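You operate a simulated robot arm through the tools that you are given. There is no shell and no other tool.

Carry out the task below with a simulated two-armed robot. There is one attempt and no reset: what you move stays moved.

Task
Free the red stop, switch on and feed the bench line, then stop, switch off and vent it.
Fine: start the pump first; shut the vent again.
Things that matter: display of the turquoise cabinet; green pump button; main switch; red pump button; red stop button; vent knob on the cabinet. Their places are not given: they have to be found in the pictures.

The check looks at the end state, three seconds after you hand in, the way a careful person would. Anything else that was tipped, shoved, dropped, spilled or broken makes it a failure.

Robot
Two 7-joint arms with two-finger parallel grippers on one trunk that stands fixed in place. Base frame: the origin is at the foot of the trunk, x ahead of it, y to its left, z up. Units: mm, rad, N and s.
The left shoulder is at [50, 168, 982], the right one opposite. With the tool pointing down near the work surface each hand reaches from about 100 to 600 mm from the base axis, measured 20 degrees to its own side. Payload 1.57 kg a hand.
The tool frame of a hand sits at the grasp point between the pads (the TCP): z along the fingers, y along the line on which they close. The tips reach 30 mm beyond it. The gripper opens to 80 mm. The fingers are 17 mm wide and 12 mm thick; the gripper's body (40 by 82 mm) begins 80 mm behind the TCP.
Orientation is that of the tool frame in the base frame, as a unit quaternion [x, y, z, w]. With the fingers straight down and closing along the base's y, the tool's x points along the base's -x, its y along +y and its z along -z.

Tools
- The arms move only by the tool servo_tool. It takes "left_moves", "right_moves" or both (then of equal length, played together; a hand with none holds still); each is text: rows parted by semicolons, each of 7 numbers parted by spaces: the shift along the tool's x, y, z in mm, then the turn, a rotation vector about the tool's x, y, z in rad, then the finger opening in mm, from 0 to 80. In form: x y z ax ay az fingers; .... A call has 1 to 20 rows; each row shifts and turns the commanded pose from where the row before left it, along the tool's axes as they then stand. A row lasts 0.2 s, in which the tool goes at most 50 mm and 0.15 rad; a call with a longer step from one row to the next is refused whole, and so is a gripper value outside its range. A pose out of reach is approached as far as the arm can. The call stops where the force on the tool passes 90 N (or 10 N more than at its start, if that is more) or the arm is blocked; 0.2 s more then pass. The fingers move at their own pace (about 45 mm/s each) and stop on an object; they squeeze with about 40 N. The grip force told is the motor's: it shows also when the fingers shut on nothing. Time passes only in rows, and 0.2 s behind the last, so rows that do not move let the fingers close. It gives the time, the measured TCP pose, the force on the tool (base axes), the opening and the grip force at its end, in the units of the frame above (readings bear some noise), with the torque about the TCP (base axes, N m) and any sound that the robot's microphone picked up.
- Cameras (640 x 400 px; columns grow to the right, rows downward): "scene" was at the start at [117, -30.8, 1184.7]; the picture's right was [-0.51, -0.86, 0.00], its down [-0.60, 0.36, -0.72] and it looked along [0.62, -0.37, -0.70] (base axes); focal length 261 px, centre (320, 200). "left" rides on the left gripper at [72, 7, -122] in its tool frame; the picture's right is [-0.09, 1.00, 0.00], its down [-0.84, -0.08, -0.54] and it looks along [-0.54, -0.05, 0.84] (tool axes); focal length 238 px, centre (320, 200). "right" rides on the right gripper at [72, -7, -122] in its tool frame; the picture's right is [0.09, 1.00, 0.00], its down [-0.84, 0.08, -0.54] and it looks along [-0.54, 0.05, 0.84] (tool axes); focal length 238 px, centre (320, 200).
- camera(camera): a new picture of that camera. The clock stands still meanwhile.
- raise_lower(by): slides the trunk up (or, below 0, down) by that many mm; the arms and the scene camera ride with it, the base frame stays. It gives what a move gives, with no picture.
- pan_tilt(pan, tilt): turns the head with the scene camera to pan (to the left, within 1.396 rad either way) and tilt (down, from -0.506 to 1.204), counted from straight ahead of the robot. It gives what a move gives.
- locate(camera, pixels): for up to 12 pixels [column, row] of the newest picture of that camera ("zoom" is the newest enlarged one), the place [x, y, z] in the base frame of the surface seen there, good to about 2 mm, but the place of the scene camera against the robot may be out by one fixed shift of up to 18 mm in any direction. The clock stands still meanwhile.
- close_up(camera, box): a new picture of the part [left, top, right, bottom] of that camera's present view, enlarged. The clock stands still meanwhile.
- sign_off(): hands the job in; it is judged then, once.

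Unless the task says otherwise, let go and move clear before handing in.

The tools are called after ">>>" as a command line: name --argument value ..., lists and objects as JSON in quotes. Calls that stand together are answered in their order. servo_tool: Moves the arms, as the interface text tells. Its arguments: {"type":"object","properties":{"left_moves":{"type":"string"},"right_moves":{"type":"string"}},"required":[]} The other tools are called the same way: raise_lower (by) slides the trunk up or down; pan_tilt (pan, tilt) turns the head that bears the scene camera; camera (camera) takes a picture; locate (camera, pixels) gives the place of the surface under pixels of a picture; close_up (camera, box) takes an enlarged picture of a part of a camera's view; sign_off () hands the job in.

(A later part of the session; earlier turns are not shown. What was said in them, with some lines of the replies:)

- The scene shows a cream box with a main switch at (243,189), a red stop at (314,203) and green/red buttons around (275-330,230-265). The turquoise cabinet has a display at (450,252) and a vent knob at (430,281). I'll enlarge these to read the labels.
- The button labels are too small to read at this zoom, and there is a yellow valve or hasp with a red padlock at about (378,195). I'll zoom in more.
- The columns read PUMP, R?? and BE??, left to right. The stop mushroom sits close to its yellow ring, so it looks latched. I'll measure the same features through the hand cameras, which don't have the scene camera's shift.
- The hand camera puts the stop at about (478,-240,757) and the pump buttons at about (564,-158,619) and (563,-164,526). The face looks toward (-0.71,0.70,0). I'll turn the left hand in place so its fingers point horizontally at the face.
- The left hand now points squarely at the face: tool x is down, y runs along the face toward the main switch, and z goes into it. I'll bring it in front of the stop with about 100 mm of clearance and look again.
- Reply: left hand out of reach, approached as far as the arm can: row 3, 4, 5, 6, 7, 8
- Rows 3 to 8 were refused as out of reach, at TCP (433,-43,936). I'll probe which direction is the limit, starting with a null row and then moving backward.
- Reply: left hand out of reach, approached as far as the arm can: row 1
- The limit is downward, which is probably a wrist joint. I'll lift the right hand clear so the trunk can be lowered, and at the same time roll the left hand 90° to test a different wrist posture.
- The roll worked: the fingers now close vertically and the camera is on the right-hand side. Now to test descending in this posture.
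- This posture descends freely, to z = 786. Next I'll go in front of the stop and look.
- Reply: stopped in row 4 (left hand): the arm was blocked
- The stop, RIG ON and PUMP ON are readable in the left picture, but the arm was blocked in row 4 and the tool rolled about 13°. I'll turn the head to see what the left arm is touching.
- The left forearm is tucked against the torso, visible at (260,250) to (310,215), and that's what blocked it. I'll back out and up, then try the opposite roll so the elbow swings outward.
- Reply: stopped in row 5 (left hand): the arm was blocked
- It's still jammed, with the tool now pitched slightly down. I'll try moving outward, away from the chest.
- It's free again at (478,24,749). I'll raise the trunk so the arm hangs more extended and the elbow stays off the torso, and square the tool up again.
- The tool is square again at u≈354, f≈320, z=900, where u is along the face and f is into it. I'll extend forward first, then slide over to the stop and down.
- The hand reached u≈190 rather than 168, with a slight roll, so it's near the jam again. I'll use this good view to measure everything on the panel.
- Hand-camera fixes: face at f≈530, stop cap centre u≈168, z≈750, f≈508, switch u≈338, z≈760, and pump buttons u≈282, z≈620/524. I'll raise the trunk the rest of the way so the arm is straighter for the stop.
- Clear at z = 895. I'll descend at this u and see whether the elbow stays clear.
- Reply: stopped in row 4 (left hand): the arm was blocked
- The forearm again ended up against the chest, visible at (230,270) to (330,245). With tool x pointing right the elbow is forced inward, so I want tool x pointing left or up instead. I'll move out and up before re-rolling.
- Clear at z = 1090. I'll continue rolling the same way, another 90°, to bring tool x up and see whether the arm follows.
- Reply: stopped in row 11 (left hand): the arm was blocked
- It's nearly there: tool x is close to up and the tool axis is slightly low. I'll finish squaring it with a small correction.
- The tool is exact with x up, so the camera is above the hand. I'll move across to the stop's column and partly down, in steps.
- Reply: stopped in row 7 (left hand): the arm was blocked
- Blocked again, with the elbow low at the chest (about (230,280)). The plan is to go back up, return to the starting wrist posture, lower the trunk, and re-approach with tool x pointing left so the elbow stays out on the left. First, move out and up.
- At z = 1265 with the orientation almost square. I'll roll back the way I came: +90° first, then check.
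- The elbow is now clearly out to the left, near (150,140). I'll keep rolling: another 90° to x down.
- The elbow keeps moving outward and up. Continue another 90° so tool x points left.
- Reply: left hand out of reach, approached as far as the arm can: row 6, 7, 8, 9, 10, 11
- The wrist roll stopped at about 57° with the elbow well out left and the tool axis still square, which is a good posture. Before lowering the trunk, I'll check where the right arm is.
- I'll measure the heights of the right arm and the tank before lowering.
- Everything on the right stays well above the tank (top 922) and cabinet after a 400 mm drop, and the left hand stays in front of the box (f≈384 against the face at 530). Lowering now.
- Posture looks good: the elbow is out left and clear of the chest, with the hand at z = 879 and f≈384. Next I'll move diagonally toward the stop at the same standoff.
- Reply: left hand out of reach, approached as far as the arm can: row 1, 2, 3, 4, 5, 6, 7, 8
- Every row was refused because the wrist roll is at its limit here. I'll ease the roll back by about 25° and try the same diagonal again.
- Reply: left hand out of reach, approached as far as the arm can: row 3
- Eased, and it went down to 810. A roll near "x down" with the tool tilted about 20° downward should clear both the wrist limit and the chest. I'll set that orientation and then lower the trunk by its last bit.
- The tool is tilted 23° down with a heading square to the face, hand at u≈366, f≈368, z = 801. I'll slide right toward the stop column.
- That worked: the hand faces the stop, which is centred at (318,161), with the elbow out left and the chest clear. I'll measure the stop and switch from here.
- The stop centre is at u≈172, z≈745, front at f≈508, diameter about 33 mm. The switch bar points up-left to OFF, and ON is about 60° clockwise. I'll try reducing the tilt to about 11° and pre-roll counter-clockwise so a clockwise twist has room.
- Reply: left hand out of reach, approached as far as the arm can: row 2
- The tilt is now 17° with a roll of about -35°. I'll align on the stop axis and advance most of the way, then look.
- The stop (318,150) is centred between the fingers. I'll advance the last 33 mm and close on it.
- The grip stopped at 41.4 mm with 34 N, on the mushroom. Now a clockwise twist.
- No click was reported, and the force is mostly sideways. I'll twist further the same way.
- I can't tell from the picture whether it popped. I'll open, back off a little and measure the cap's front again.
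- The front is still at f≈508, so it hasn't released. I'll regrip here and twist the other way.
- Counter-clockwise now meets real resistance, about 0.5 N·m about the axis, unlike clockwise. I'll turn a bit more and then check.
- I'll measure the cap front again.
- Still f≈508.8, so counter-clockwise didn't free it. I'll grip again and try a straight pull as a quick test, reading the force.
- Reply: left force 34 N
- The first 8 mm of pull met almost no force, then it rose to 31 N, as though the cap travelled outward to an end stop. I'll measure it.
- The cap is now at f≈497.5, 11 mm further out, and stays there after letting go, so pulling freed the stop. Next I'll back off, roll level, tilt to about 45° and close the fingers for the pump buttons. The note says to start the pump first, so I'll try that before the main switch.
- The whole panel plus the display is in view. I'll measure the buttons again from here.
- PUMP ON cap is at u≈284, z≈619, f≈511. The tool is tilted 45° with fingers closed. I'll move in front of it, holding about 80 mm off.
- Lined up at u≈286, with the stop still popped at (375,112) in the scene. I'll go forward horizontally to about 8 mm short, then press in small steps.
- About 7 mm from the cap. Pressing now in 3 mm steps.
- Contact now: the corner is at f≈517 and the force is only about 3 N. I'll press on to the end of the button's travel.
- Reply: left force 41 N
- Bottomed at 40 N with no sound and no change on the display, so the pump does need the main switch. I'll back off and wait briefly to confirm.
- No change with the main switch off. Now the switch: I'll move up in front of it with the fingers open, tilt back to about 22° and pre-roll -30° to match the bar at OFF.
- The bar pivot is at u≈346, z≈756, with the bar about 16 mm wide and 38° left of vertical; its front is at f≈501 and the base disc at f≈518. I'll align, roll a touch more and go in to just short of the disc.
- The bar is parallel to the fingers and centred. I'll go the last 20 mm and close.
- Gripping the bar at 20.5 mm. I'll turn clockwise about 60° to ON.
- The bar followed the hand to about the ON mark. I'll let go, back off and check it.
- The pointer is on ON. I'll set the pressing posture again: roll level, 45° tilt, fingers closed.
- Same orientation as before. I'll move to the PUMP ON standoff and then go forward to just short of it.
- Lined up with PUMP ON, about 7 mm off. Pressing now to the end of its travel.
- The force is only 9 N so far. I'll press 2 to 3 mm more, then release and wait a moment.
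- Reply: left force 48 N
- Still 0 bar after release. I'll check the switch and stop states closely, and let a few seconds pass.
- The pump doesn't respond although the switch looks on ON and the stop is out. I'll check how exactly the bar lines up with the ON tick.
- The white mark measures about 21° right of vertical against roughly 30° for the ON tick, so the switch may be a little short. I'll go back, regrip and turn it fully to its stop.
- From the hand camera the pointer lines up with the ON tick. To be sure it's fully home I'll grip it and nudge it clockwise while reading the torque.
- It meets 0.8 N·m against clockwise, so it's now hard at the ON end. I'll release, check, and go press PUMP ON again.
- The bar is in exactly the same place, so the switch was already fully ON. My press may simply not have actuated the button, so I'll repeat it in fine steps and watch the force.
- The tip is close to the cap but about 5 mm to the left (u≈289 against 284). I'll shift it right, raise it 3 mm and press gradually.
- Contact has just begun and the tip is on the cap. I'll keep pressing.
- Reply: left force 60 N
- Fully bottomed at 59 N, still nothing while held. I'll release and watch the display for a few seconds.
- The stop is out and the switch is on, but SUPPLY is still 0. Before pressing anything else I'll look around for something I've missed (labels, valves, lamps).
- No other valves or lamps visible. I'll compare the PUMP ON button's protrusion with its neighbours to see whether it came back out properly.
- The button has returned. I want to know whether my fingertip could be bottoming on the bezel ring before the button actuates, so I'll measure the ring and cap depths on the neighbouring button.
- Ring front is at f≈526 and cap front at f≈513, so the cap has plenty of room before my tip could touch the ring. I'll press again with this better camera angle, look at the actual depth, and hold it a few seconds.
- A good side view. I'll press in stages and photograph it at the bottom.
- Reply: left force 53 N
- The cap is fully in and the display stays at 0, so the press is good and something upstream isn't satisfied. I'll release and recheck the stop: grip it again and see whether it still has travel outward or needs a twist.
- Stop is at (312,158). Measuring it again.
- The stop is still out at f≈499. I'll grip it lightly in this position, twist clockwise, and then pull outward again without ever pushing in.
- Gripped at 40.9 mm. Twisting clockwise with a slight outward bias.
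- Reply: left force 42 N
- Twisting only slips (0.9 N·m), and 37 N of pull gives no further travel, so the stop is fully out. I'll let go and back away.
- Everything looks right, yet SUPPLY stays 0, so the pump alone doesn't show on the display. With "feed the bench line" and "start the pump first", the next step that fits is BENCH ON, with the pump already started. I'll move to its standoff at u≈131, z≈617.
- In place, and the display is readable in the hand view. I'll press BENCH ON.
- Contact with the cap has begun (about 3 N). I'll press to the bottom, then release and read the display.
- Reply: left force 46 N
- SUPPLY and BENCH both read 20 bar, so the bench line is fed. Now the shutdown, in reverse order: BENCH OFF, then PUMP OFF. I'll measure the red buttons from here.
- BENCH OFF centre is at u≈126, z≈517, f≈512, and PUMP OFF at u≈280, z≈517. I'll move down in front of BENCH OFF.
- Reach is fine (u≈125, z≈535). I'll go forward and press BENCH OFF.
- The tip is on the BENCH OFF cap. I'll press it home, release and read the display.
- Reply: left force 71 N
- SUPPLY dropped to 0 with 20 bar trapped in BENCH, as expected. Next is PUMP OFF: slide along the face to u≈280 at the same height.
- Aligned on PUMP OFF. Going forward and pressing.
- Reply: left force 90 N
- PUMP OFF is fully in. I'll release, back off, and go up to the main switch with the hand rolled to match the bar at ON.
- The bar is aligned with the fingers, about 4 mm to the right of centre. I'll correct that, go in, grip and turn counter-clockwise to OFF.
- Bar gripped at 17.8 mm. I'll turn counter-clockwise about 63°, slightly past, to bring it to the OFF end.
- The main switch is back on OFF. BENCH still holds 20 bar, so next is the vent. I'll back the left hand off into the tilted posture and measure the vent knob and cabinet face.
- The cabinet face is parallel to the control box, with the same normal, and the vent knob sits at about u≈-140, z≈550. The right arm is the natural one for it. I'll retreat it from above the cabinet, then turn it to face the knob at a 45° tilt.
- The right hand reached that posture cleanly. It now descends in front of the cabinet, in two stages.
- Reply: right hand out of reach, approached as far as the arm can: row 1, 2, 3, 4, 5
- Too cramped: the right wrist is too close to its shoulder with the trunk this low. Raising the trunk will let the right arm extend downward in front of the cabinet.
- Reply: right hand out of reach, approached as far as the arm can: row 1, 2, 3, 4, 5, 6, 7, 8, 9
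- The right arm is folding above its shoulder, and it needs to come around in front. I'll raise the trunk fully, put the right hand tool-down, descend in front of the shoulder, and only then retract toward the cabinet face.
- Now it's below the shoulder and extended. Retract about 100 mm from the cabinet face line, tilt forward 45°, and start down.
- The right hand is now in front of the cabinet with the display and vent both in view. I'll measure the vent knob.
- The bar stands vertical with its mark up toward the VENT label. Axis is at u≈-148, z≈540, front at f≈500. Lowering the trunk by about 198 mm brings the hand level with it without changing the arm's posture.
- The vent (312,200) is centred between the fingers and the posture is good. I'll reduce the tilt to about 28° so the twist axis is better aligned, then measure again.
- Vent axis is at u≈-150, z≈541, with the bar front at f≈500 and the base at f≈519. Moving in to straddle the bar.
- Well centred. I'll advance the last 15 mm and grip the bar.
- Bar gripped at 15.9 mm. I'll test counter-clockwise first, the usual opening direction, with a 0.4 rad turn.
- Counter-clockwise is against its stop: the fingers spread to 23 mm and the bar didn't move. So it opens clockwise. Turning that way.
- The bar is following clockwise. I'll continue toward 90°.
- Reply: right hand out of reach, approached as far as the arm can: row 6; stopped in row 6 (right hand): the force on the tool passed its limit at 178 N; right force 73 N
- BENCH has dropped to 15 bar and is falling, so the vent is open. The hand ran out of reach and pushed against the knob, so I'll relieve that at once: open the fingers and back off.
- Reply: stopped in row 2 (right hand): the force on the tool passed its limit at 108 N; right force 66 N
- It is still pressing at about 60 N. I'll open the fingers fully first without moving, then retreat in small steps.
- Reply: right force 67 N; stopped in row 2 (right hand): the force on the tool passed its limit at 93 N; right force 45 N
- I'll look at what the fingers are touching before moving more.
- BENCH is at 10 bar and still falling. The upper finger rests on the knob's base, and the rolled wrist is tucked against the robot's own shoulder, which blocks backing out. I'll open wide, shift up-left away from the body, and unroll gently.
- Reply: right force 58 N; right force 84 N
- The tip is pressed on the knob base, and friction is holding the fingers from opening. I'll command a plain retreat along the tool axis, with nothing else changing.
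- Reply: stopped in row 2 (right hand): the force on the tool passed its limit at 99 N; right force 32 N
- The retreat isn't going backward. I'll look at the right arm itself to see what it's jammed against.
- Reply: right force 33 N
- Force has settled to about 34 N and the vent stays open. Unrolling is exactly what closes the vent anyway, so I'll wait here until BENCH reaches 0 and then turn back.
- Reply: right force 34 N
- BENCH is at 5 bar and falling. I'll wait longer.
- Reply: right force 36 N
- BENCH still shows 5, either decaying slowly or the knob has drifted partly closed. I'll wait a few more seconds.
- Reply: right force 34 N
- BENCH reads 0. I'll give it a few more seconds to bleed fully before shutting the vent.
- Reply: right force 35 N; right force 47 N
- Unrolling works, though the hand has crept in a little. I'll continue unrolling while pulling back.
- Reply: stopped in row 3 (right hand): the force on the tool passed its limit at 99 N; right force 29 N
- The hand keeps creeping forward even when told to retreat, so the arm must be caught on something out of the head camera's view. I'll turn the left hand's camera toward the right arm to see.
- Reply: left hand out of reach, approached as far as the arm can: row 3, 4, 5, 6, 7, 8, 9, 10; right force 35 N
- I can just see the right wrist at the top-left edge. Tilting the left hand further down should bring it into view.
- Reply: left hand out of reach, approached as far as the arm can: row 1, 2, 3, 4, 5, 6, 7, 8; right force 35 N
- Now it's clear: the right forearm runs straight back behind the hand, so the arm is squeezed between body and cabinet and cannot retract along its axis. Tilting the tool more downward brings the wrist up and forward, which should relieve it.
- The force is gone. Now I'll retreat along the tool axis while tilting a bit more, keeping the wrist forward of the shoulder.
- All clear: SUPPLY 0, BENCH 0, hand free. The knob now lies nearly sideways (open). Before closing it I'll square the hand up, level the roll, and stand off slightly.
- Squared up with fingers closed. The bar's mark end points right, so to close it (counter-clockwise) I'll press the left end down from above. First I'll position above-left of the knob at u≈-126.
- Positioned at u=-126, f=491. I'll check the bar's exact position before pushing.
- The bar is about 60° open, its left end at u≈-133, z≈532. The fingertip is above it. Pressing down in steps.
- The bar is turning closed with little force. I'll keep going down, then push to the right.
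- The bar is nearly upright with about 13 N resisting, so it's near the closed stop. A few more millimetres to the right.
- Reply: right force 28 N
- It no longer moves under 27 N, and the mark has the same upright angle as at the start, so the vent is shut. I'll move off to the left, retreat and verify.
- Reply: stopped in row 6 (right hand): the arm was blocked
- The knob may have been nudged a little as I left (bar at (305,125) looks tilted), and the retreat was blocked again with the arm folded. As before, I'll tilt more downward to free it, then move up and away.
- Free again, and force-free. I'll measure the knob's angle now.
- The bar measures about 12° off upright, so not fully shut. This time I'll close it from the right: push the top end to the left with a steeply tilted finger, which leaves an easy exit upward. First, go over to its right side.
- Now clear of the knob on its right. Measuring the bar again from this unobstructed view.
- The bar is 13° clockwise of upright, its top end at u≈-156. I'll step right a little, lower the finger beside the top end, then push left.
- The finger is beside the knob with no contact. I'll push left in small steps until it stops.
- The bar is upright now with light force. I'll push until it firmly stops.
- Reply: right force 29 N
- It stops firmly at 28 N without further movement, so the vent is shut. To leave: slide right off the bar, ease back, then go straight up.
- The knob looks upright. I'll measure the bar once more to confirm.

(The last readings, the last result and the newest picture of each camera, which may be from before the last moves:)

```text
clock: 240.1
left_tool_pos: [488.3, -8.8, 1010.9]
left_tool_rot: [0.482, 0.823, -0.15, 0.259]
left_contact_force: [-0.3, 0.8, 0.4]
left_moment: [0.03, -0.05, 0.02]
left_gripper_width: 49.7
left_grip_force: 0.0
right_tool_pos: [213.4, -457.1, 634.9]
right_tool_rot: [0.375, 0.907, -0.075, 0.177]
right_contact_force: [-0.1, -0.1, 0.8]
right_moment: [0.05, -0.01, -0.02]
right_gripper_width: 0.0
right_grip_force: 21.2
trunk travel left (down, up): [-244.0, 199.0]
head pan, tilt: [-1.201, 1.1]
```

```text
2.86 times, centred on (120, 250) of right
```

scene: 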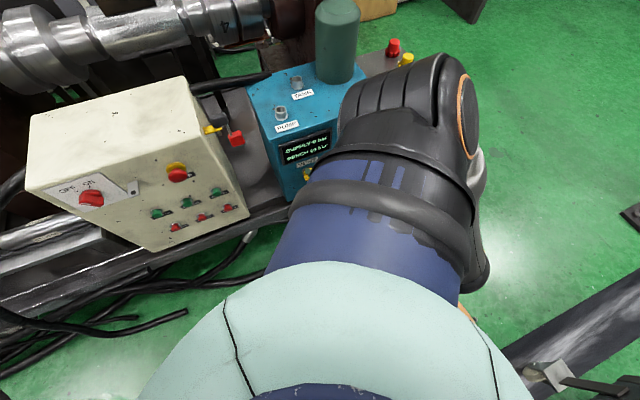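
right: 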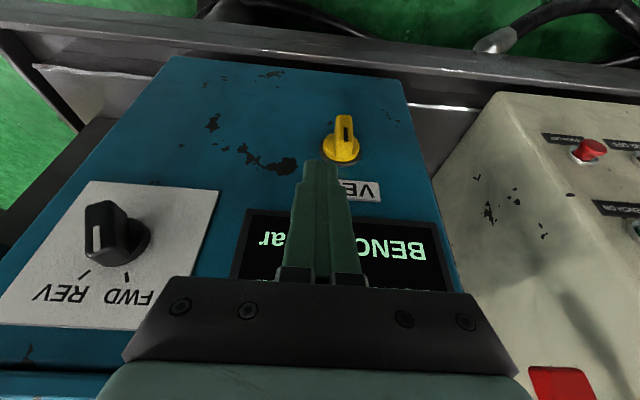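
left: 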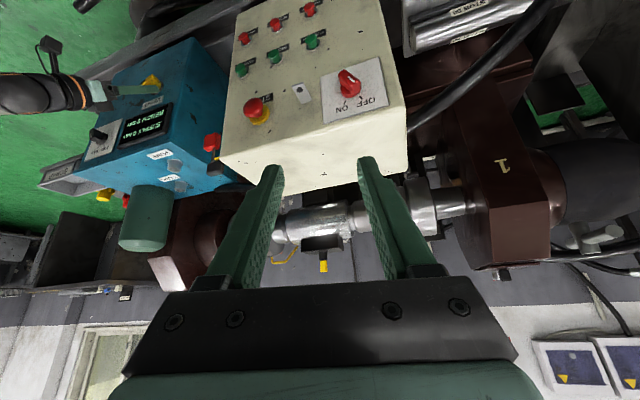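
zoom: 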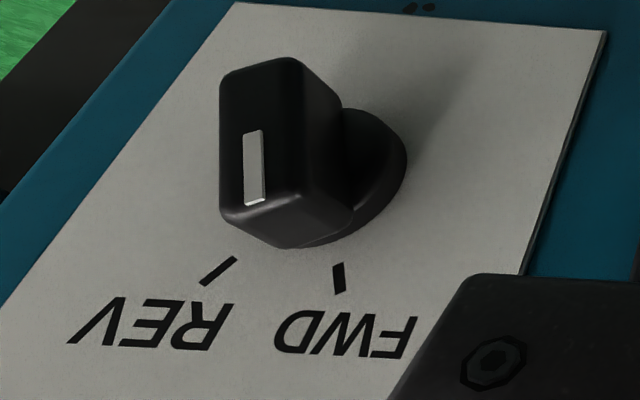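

The bar is upright to within about 2° and FWD/REV is untouched on FWD. I'll lift the right hand clear and do a final overall check.

>>> servo_tool --right_moves "-7.5 0 -18.5 0 0 0 0; -7.5 0 -18.5 0 0 0 0; -7.5 0 -18.5 0 0 0 0; 0 0 0 0 0 0 0; 0 0 0 0 0 0 0"

>>> pan_tilt --pan -0.75 --tilt 0.85

>>> camera --camera "scene"

>>> camera --camera "left"

```text
clock: 241.3
left_tool_pos: [488.5, -9.5, 1009.5]
left_tool_rot: [0.482, 0.824, -0.15, 0.26]
left_contact_force: [0.3, 0.0, 0.3]
left_moment: [0.01, -0.01, 0.04]
left_gripper_width: 49.9
left_grip_force: 0.0
right_tool_pos: [215.1, -457.4, 695.6]
right_tool_rot: [0.374, 0.907, -0.075, 0.177]
right_contact_force: [-0.4, -0.8, -0.5]
right_moment: [-0.02, 0.03, 0.01]
right_gripper_width: 0.0
right_grip_force: 21.3
trunk travel left (down, up): [-244.0, 199.0]
head pan, tilt: [-1.201, 1.1]
```

```text
clock: 242.2
left_tool_pos: [488.0, -9.0, 1010.5]
left_tool_rot: [0.482, 0.824, -0.15, 0.259]
left_contact_force: [-0.3, -1.1, -0.2]
left_moment: [0.03, 0.0, 0.02]
left_gripper_width: 49.9
left_grip_force: 0.1
right_tool_pos: [213.7, -458.4, 696.1]
right_tool_rot: [0.374, 0.907, -0.073, 0.177]
right_contact_force: [0.3, -1.5, 0.4]
right_moment: [-0.01, -0.01, -0.01]
right_gripper_width: 0.0
right_grip_force: 21.5
trunk travel left (down, up): [-244.0, 199.0]
head pan, tilt: [-0.75, 0.85]
```

```text
taken
```

scene: 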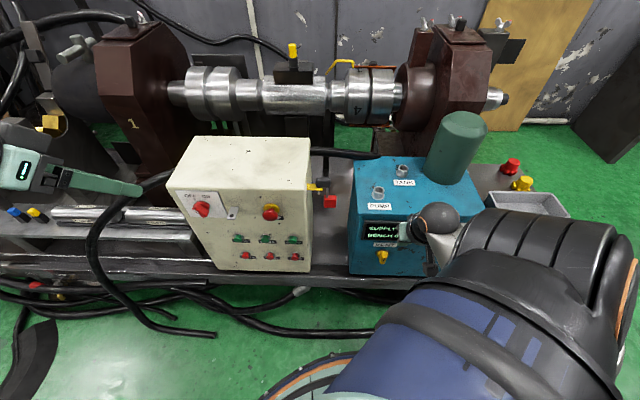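

```text
taken
```

left: 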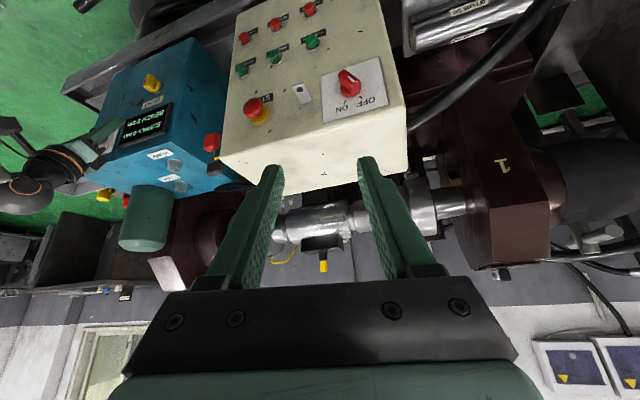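

Both hands are clear. I'll zoom in on the panel and the display for a last check.

>>> close_up --camera "scene" --box '[160, 130, 320, 280]'

>>> close_up --camera "left" --box '[40, 30, 240, 200]'

>>> close_up --camera "left" --box '[220, 0, 410, 190]'

```text
2.67 times, centred on (240, 205) of scene
```

zoom: 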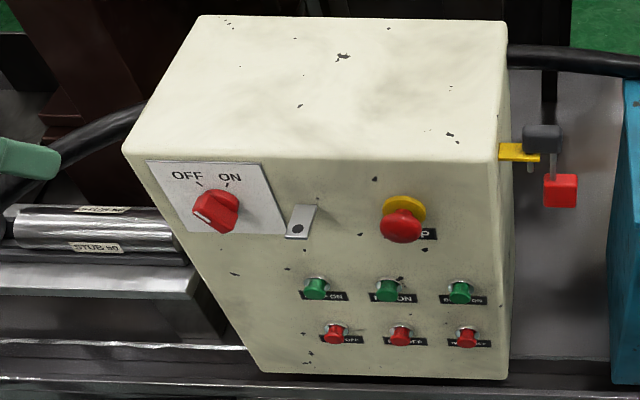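

```text
2.35 times, centred on (140, 115) of left
```

zoom: 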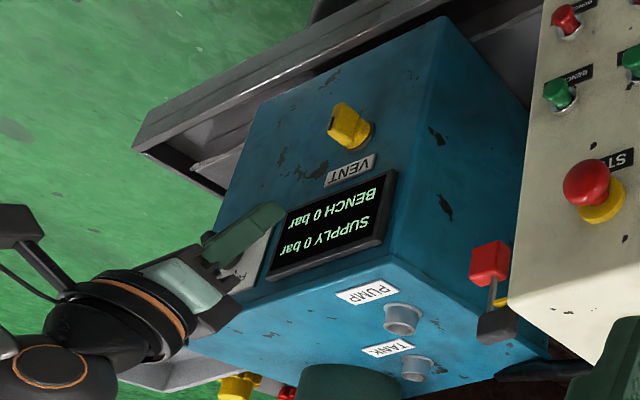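

```text
2.11 times, centred on (315, 95) of left
```

zoom: 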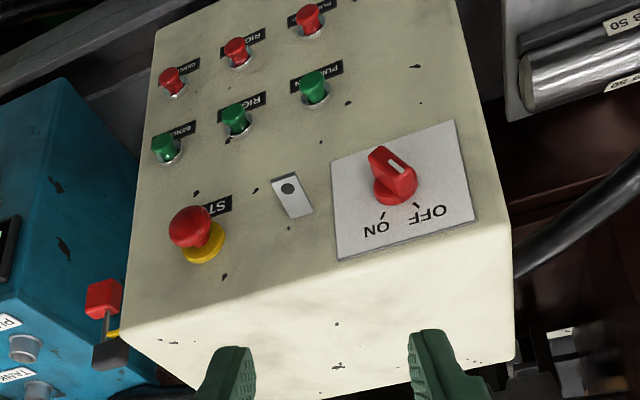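

The final pictures show the stop popped out, the main switch on OFF, SUPPLY 0 and BENCH 0, and the vent knob upright (shut). Nothing else has moved and both hands are clear, so I'm handing in.

>>> sign_off

```text
The job is handed in.
```

The whole sequence is done and handed in. The last pictures show the red stop free, the main switch on OFF, SUPPLY and BENCH both at 0 bar and the vent shut.

- **Freeing the stop:** it came out on a straight pull, after twisting it both ways did nothing visible. It has stayed out since.
- **Switching on and feeding:** I turned the main switch on and pressed PUMP ON, but the display stayed at 0. With the pump already started, I pressed BENCH ON and both readings went to 20 bar.
- **BENCH buttons:** neither was on your list of things that matter. I pressed BENCH ON to feed the line and BENCH OFF to stop it.
- **Early PUMP ON press:** I also pressed PUMP ON once before the main switch was on, and nothing happened.
- **Stopping and switching off:** I pressed BENCH OFF, then PUMP OFF, then turned the main switch off. The supply went to 0 and 20 bar stayed trapped in the bench line.
- **Venting:** opening the vent bled the bench line to 0. My first attempt to close the vent left the knob about 12° open, so I pushed it back against its stop.
- **Hard contact with the cabinet:** while I was opening the vent, the right arm jammed between the robot and the cabinet and pressed on the knob, with a peak of 178 N. Nothing looked moved or damaged afterwards, and the FWD/REV knob is still on FWD.
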